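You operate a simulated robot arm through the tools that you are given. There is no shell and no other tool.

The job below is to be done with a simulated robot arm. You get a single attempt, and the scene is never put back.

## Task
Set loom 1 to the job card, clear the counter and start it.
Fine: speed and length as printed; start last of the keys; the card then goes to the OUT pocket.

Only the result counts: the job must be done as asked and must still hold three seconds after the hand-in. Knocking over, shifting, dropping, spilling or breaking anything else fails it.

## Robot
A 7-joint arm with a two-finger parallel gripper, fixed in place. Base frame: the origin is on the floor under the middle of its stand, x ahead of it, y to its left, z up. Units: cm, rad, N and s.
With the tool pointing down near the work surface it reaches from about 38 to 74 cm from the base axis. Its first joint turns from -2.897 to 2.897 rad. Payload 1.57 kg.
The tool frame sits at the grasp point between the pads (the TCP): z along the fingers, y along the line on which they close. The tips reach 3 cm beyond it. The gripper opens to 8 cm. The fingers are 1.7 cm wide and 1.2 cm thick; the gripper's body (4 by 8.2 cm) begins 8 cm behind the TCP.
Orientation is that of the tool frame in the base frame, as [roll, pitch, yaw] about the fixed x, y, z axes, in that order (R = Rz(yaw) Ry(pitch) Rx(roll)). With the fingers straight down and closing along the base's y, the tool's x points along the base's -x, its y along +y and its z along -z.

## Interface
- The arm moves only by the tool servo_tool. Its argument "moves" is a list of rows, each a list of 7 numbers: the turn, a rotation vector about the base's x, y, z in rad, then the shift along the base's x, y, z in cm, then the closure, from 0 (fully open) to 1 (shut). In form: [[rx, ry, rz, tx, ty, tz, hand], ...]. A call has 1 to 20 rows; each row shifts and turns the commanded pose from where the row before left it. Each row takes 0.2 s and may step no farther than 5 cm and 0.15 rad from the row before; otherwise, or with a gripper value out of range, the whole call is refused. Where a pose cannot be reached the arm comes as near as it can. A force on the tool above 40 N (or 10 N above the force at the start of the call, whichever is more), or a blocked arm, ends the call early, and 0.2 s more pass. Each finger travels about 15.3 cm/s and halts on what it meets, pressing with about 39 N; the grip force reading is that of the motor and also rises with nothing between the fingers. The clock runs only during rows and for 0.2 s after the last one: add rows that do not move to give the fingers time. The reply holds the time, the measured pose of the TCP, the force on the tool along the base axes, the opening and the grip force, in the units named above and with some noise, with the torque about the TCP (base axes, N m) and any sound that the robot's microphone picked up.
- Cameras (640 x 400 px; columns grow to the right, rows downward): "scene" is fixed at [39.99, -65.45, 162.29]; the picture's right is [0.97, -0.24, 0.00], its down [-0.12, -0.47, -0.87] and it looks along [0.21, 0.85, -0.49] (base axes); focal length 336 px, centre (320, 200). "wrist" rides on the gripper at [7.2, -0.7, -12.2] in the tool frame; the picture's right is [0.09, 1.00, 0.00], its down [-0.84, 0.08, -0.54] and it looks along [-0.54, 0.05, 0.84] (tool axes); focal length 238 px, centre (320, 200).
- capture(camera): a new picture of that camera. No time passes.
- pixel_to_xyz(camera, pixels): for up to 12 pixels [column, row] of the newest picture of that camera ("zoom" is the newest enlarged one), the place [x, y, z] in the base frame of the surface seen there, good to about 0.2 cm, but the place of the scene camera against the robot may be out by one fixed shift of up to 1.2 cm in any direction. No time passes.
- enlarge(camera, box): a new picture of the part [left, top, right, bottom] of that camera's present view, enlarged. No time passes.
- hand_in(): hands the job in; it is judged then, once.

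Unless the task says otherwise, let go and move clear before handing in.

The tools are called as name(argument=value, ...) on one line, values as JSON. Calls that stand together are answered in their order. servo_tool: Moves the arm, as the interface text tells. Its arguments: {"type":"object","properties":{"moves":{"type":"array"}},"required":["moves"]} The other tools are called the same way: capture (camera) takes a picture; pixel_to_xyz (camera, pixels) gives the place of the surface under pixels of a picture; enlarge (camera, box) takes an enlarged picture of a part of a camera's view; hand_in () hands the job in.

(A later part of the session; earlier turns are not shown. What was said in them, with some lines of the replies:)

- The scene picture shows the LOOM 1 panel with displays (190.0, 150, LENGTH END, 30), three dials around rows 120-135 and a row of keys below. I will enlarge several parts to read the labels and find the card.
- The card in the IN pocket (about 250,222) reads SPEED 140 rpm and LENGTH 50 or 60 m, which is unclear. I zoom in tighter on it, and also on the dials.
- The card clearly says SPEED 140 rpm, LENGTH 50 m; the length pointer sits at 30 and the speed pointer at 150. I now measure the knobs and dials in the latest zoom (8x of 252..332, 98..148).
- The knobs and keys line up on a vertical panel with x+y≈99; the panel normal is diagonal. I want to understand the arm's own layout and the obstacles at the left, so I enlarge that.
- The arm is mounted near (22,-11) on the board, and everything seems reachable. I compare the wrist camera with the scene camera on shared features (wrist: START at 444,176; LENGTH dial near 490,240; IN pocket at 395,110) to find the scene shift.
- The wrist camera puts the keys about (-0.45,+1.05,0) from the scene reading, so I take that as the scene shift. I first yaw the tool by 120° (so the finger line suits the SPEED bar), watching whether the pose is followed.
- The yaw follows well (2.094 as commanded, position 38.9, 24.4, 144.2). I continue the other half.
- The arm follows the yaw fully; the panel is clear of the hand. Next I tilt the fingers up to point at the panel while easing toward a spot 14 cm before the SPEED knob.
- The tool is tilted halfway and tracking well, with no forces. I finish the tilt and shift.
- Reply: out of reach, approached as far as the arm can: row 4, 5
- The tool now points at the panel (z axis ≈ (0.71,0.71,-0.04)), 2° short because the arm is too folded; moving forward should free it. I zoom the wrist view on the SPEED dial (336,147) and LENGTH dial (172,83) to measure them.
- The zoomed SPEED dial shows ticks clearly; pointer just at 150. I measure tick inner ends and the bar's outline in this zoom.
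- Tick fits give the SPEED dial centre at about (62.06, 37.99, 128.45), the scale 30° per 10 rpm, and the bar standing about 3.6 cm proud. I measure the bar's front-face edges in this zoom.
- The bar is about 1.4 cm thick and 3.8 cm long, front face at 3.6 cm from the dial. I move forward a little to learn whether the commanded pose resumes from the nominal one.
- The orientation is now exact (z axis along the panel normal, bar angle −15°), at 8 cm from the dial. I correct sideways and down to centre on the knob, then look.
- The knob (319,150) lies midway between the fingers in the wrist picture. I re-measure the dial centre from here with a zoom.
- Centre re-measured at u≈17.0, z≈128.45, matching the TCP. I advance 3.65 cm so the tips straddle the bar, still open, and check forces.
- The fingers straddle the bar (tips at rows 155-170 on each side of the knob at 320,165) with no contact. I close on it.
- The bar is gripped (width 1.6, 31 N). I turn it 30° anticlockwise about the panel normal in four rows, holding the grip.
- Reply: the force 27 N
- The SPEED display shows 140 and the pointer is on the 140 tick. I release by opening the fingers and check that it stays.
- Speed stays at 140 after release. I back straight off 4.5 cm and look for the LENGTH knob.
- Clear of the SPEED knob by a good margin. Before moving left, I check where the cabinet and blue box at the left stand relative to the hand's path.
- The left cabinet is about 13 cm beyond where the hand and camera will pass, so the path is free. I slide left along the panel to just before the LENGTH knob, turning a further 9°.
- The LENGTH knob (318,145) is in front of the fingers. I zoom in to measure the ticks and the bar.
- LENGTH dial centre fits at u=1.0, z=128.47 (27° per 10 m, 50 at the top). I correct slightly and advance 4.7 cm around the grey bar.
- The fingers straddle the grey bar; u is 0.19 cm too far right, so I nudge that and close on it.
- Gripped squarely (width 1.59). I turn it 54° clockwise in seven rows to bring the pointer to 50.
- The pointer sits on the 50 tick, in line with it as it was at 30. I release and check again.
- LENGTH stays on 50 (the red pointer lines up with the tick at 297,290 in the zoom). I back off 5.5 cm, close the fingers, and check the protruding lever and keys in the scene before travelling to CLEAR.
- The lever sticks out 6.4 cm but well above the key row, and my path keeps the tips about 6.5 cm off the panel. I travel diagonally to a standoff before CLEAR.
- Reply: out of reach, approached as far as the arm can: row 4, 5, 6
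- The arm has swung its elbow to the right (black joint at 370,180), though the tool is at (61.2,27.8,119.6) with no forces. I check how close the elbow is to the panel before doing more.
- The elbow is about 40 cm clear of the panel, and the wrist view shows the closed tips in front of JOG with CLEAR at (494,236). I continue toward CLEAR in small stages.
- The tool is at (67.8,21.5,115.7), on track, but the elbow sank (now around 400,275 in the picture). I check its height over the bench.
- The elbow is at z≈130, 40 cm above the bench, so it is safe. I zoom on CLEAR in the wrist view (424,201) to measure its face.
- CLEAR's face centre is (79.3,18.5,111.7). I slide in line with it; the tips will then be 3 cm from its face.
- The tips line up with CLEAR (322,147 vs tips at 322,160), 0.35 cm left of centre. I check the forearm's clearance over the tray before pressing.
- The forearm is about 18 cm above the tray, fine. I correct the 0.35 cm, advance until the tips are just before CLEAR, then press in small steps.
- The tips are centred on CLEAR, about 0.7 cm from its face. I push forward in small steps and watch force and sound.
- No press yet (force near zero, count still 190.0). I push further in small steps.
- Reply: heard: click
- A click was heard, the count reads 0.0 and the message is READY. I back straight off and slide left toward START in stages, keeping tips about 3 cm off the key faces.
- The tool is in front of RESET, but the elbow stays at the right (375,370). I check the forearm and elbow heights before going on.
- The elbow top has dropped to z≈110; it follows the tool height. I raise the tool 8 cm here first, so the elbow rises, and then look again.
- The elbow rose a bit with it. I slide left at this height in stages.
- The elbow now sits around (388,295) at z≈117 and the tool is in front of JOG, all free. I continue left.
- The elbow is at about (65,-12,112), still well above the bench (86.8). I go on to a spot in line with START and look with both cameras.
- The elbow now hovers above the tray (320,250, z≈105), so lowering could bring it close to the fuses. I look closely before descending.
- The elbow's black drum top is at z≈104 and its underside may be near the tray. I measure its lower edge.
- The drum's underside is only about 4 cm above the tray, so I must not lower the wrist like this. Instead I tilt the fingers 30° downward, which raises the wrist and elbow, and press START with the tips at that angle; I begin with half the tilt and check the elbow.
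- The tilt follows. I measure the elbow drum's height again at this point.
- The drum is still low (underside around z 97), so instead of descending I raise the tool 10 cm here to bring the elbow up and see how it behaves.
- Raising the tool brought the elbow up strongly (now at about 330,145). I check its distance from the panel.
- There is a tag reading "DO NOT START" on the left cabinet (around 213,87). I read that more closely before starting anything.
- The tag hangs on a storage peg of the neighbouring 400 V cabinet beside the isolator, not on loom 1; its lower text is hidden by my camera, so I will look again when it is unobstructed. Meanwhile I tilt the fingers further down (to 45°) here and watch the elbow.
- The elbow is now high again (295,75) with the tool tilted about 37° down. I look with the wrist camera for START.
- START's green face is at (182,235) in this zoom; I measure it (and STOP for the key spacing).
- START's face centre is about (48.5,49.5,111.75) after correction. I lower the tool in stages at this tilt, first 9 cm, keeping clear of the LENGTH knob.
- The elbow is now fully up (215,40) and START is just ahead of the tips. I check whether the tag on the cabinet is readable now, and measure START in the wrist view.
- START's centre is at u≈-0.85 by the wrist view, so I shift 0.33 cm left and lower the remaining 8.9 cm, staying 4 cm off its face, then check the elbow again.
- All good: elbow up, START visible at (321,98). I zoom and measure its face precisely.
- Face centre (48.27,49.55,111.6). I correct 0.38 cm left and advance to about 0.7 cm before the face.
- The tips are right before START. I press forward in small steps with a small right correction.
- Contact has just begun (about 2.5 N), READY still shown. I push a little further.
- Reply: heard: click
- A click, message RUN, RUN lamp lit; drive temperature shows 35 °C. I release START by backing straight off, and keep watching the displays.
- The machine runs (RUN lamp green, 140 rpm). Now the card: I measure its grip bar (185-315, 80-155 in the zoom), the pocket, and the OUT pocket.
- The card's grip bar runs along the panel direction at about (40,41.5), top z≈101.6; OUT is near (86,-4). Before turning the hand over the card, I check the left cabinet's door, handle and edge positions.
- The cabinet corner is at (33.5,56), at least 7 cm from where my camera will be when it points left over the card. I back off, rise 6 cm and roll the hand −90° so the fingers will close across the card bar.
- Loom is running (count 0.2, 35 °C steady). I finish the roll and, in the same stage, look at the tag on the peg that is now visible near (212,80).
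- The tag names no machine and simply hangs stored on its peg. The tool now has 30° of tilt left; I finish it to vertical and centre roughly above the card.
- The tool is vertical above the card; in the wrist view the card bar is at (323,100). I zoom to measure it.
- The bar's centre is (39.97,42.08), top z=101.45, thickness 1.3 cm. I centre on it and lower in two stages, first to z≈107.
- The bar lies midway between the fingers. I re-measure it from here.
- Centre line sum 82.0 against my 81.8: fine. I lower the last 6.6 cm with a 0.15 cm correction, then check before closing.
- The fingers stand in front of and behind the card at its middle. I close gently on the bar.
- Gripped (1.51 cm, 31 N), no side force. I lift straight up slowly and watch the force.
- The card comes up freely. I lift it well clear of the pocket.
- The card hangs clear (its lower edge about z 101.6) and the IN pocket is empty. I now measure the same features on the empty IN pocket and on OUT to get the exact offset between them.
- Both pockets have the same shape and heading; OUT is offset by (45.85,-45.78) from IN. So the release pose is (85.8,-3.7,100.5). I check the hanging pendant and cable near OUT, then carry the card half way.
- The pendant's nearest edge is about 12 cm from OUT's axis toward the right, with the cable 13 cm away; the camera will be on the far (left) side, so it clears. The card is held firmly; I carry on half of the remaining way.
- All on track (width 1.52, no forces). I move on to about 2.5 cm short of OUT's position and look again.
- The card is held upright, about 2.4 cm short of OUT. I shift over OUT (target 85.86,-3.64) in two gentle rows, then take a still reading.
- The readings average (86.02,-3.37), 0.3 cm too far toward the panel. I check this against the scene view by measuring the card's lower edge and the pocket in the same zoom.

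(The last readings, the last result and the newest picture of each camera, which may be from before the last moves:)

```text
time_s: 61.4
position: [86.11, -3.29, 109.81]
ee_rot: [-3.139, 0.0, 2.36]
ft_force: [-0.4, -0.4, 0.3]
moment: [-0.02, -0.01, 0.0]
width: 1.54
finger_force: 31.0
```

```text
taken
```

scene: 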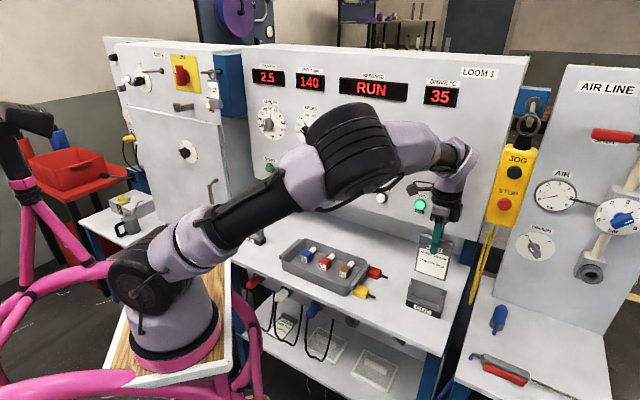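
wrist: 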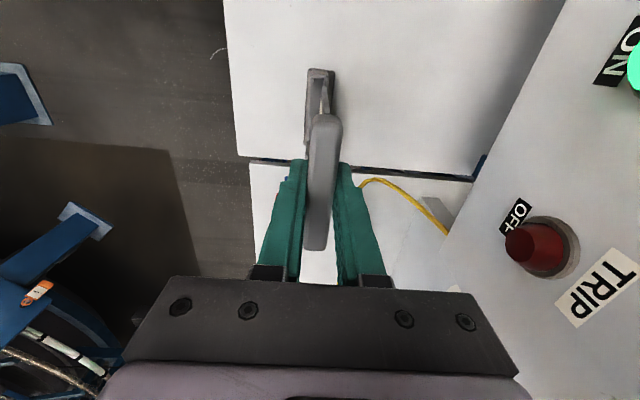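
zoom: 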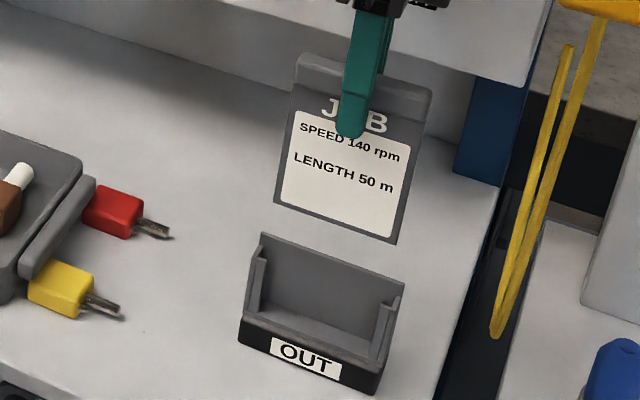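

By the card face the offset is about 0.4 cm toward the back wall, and slightly left. I zoom in to measure card edges and slot edges more precisely before correcting.

enlarge(camera="scene", box=[394, 250, 450, 285])

pixel_to_xyz(camera="zoom", pixels=[[30, 30], [30, 10], [120, 50], [200, 50], [300, 80], [400, 100], [420, 120], [100, 20], [250, 20], [350, 50]])

```text
11.43 times, centred on (422, 268) of scene
```

zoom: 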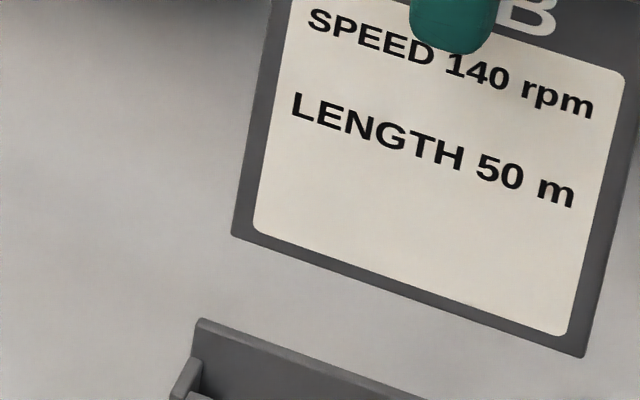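

```text
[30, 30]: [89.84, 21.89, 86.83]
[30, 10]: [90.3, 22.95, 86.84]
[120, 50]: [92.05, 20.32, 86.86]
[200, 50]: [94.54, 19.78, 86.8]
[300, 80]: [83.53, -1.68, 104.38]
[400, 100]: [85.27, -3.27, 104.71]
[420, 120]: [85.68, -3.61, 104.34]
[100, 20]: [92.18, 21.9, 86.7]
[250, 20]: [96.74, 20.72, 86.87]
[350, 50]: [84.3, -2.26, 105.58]
```

pixel_to_xyz(camera="zoom", pixels=[[238, 231], [576, 350], [410, 295], [248, 170], [606, 240], [260, 110], [620, 180], [330, 200], [450, 240], [520, 280], [300, 150], [560, 250]])

enlarge(camera="scene", box=[398, 274, 454, 318])

```text
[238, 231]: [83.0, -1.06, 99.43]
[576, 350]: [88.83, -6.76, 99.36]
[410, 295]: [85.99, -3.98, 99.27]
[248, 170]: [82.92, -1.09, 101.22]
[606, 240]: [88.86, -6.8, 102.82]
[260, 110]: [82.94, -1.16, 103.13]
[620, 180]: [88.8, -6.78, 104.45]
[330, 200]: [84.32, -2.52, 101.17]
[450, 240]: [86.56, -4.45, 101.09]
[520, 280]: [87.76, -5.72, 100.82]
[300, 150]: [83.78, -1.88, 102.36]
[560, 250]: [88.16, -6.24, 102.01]
```

```text
9.09 times, centred on (426, 296) of scene
```

zoom: 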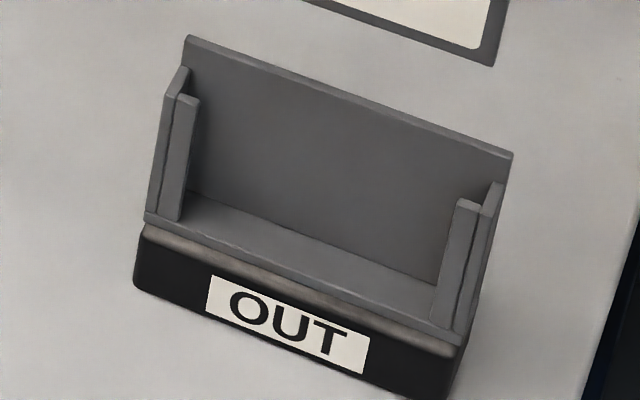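

pixel_to_xyz(camera="zoom", pixels=[[187, 108], [182, 180], [466, 215], [450, 290], [177, 82], [495, 196], [195, 105], [458, 210], [300, 140], [400, 180], [250, 120], [350, 200]])

pixel_to_xyz(camera="zoom", pixels=[[169, 95], [489, 208], [165, 88], [500, 190], [184, 75], [196, 99], [456, 206], [205, 205], [430, 280], [300, 235], [320, 250], [250, 215]])

```text
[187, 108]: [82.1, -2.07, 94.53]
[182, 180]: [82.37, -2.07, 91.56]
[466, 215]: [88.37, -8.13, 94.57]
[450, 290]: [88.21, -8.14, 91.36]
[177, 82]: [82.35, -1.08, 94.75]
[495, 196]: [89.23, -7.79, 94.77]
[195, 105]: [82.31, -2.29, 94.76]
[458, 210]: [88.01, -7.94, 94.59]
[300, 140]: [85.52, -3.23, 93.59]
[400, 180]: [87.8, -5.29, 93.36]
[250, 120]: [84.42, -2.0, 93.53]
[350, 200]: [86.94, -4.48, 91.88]
```

```text
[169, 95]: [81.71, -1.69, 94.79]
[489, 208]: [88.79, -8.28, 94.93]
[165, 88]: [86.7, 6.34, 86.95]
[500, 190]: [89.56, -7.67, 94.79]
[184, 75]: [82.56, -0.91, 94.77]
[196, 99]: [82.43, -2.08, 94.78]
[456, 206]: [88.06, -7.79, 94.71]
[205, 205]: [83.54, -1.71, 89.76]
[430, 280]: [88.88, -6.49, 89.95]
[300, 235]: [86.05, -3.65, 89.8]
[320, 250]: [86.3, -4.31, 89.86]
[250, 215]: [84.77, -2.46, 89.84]
```

The card is about 0.3 cm left of the pocket's middle and 0.4 cm too near the back wall. I correct by (-0.10,-0.46) and re-measure at this height.

servo_tool(moves=[[0, 0, 0, -0.1, -0.46, 0, 0.95], [0, 0, 0, 0, 0, -1.5, 0.95], [0, 0, 0, 0, 0, 0, 0.95], [0, 0, 0, 0, 0, 0, 0.95]])

enlarge(camera="scene", box=[394, 254, 458, 310])

```text
time_s: 62.4
position: [85.83, -3.83, 108.24]
ee_rot: [-3.14, 0.002, 2.358]
ft_force: [1.0, -0.7, 0.5]
moment: [-0.01, 0.01, -0.01]
width: 1.51
finger_force: 31.3
```

```text
7.14 times, centred on (426, 282) of scene
```

zoom: 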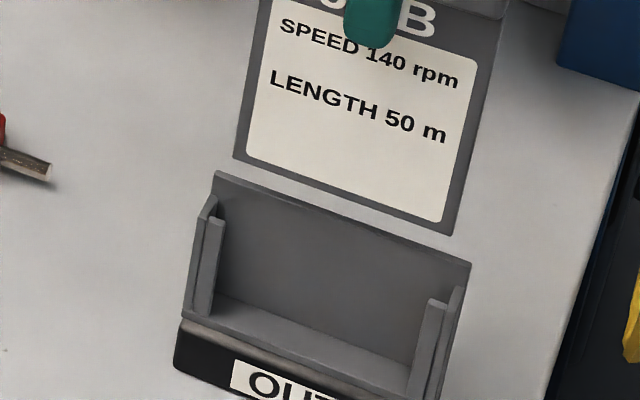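

pixel_to_xyz(camera="zoom", pixels=[[237, 152], [452, 230], [350, 190], [245, 100], [470, 150], [300, 140], [400, 190], [420, 160], [280, 240], [350, 260], [400, 290], [320, 210]])

```text
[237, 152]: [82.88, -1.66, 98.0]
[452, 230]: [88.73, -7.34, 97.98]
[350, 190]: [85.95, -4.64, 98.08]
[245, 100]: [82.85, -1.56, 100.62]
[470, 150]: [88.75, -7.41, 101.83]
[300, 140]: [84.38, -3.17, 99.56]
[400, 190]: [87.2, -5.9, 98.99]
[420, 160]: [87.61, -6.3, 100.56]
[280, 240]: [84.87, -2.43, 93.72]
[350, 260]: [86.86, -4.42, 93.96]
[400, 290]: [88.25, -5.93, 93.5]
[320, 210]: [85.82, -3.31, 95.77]
```

The card's face (sum 81.30) and centre (u 63.85) now match the slot's middle. I lower it gently into the pocket, watching forces.

servo_tool(moves=[[0, 0, 0, 0, 0, -0.8, 0.95], [0, 0, 0, 0, 0, -0.8, 0.95], [0, 0, 0, 0, 0, -0.8, 0.95], [0, 0, 0, 0, 0, -0.8, 0.95], [0, 0, 0, 0, 0, -0.8, 0.95]])

enlarge(camera="scene", box=[394, 254, 458, 310])

```text
time_s: 63.6
position: [85.7, -3.71, 104.27]
ee_rot: [3.141, -0.001, 2.358]
ft_force: [0.1, 0.8, -1.6]
moment: [0.0, 0.02, 0.02]
width: 1.52
finger_force: 31.1
```

```text
7.14 times, centred on (426, 282) of scene
```

zoom: 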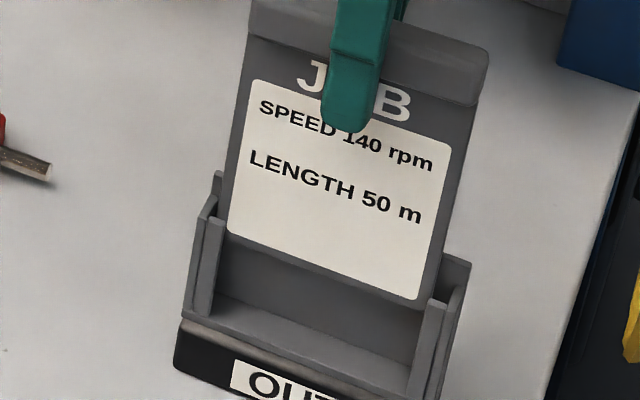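

The card has entered between the tabs and the back wall with no contact force. I continue down 3.2 cm.

servo_tool(moves=[[0, 0, 0, 0, 0, -0.8, 0.95], [0, 0, 0, 0, 0, -0.8, 0.95], [0, 0, 0, 0, 0, -0.8, 0.95], [0, 0, 0, 0, 0, -0.7, 0.95], [0, 0, 0, 0, 0, -0.3, 0.95]])

enlarge(camera="scene", box=[394, 260, 458, 316])

```text
time_s: 64.8
position: [85.6, -3.83, 100.86]
ee_rot: [-3.14, 0.002, 2.359]
ft_force: [0.2, 0.6, 0.0]
moment: [0.04, 0.01, 0.01]
width: 1.49
finger_force: 31.1
```

```text
7.14 times, centred on (426, 288) of scene
```

zoom: 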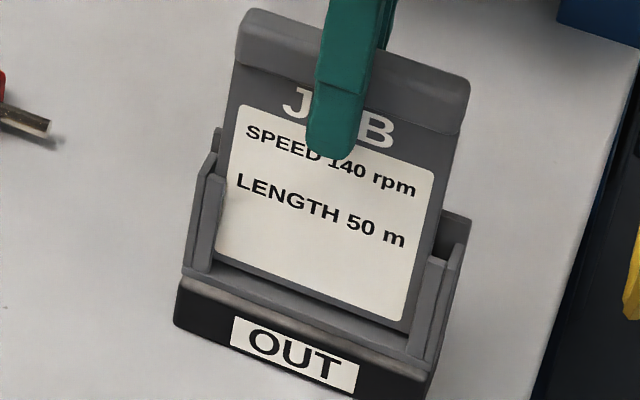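

Almost seated (z 100.86, floor expected near 100.5). I lower the last bit in small steps.

servo_tool(moves=[[0, 0, 0, 0, 0, -0.15, 0.95], [0, 0, 0, 0, 0, -0.15, 0.95], [0, 0, 0, 0, 0, 0, 0.95]])

enlarge(camera="scene", box=[394, 260, 458, 316])

```text
time_s: 65.6
position: [85.62, -3.73, 100.59]
ee_rot: [-3.137, 0.0, 2.357]
ft_force: [0.2, -0.5, 0.1]
moment: [0.02, -0.02, 0.02]
width: 1.52
finger_force: 31.0
```

```text
7.14 times, centred on (426, 288) of scene
```

zoom: 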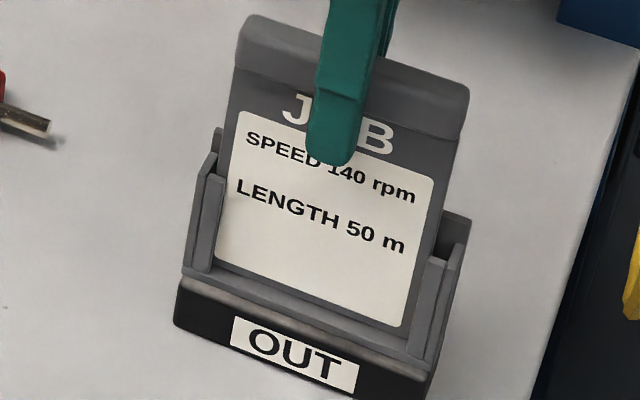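

Still no contact force; I lower 0.1 cm at a time once or twice more.

servo_tool(moves=[[0, 0, 0, 0, 0, -0.1, 0.95], [0, 0, 0, 0, 0, 0, 0.95]])

servo_tool(moves=[[0, 0, 0, 0, 0, -0.1, 0.95], [0, 0, 0, 0, 0, 0, 0.95]])

```text
time_s: 66.2
position: [85.7, -3.79, 100.6]
ee_rot: [3.141, 0.002, 2.358]
ft_force: [-0.8, -0.7, 8.7]
moment: [0.14, 0.13, 0.02]
width: 1.5
finger_force: 31.7
```

```text
time_s: 66.8
position: [85.75, -3.72, 100.53]
ee_rot: [-3.141, 0.0, 2.359]
ft_force: [-0.3, -0.3, 15.4]
moment: [0.03, 0.1, 0.01]
width: 1.47
finger_force: 31.2
```

The card is on the pocket floor (15 N upward). I relieve the push slightly and open the fingers slowly.

servo_tool(moves=[[0, 0, 0, 0, 0, 0.12, 0.95], [0, 0, 0, 0, 0, 0, 0.78], [0, 0, 0, 0, 0, 0, 0.7], [0, 0, 0, 0, 0, 0, 0.5], [0, 0, 0, 0, 0, 0, 0.2], [0, 0, 0, 0, 0, 0, 0], [0, 0, 0, 0, 0, 0, 0]])

enlarge(camera="scene", box=[394, 250, 458, 316])

capture(camera="wrist")

```text
time_s: 68.4
position: [85.83, -3.84, 100.72]
ee_rot: [-3.14, 0.0, 2.36]
ft_force: [-0.3, 0.8, -0.9]
moment: [-0.01, 0.02, -0.01]
width: 8.0
finger_force: 0.1
```

```text
6.06 times, centred on (426, 283) of scene
```

zoom: 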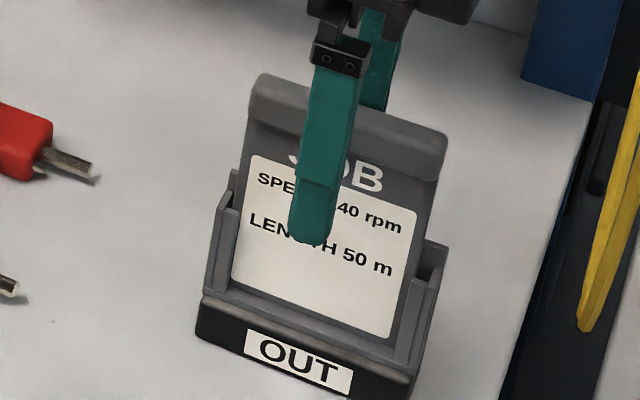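

```text
taken
```

wrist: 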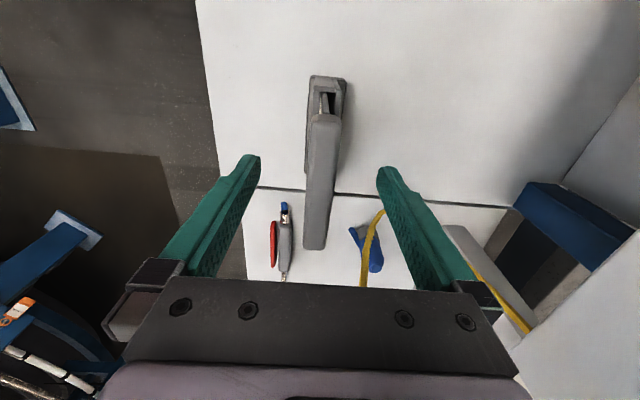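

The card stands in OUT and the fingers are open on both sides of the bar (wrist view, bar at 322,180). I rise straight up clear of it.

servo_tool(moves=[[0, 0, 0, 0, 0, 1, 0], [0, 0, 0, 0, 0, 2, 0], [0, 0, 0, 0, 0, 3, 0], [0, 0, 0, 0, 0, 3, 0], [0, 0, 0, 0, 0, 3, 0], [0, 0, 0, 0, 0, 3, 0], [0, 0, 0, 0, 0, 0, 0]])

capture(camera="scene")

enlarge(camera="scene", box=[380, 230, 476, 320])

```text
time_s: 70.0
position: [85.66, -3.89, 115.63]
ee_rot: [-3.139, 0.001, 2.359]
ft_force: [0.8, -0.3, 0.1]
moment: [-0.03, -0.01, -0.01]
width: 8.02
finger_force: 0.1
```

```text
taken
```

scene: 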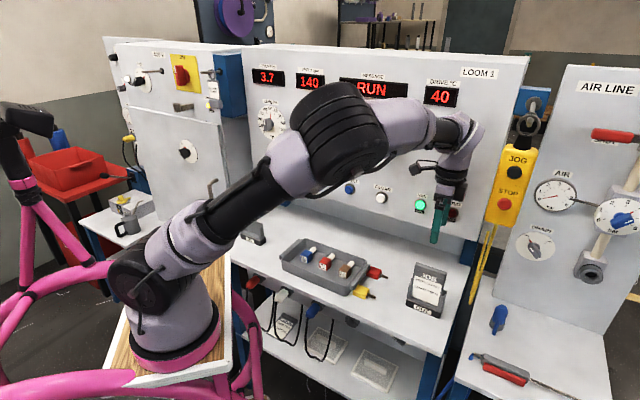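

```text
4.44 times, centred on (428, 275) of scene
```

zoom: 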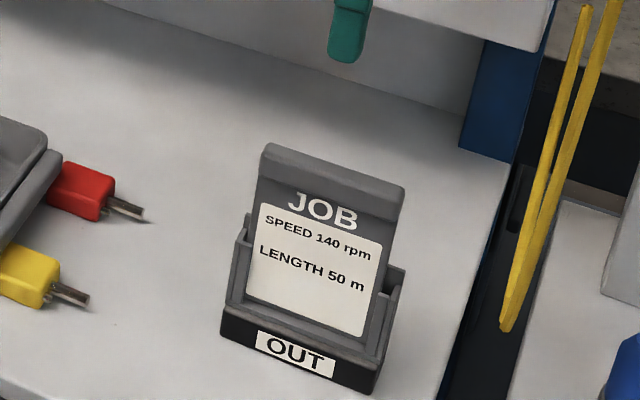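

The card stands in OUT, RUN is lit, count 3.7, drive at 40 °C. A last check of the panel readings costs no time before handing in.

enlarge(camera="scene", box=[240, 55, 336, 150])

enlarge(camera="scene", box=[330, 60, 530, 230])

```text
4.21 times, centred on (288, 102) of scene
```

zoom: 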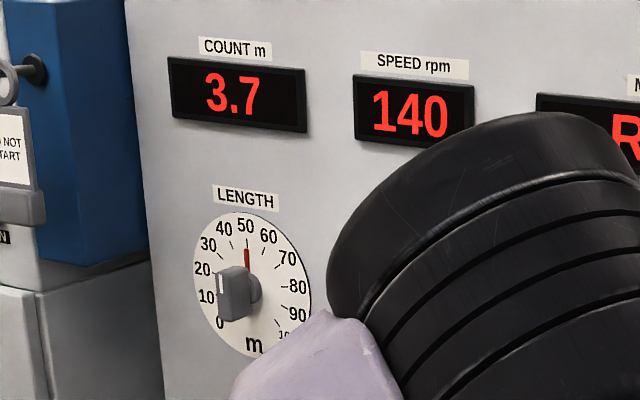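

```text
2.35 times, centred on (430, 145) of scene
```

zoom: 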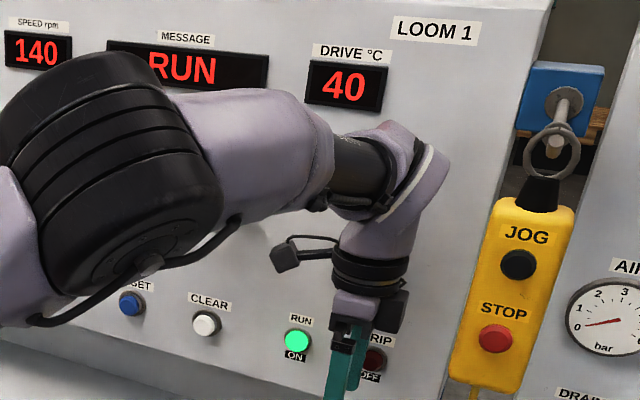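

Length is on 50, speed reads 140, the message is RUN with the lamp lit and TRIP off, the card is in OUT, and the open gripper is clear above it. I hand in.

hand_in()

```text
The job is handed in.
```

Loom 1 is running to the job card and the job is handed in. At my last look before the hand-in:

- **Settings:** speed reads 140 rpm and the length dial points to 50 m, both as printed on the card.
- **Counter and start:** CLEAR brought the count to 0.0 and the message to READY. START was the last key pressed. The message now reads RUN, the RUN lamp is lit, TRIP is off, and the count was at 3.7 m.
- **Card:** it stands seated in the OUT pocket, with the gripper open and clear above it.

Two things you may want to check:

- **"DO NOT START" tag:** one hangs on a peg of the neighbouring 400 V cabinet. It names no machine and was not on loom 1, so I treated it as stored there and started the loom as asked. Please confirm it isn't meant for this one.
- **Drive temperature:** it rose from 30 °C to 40 °C in the half minute or so the loom had been running.
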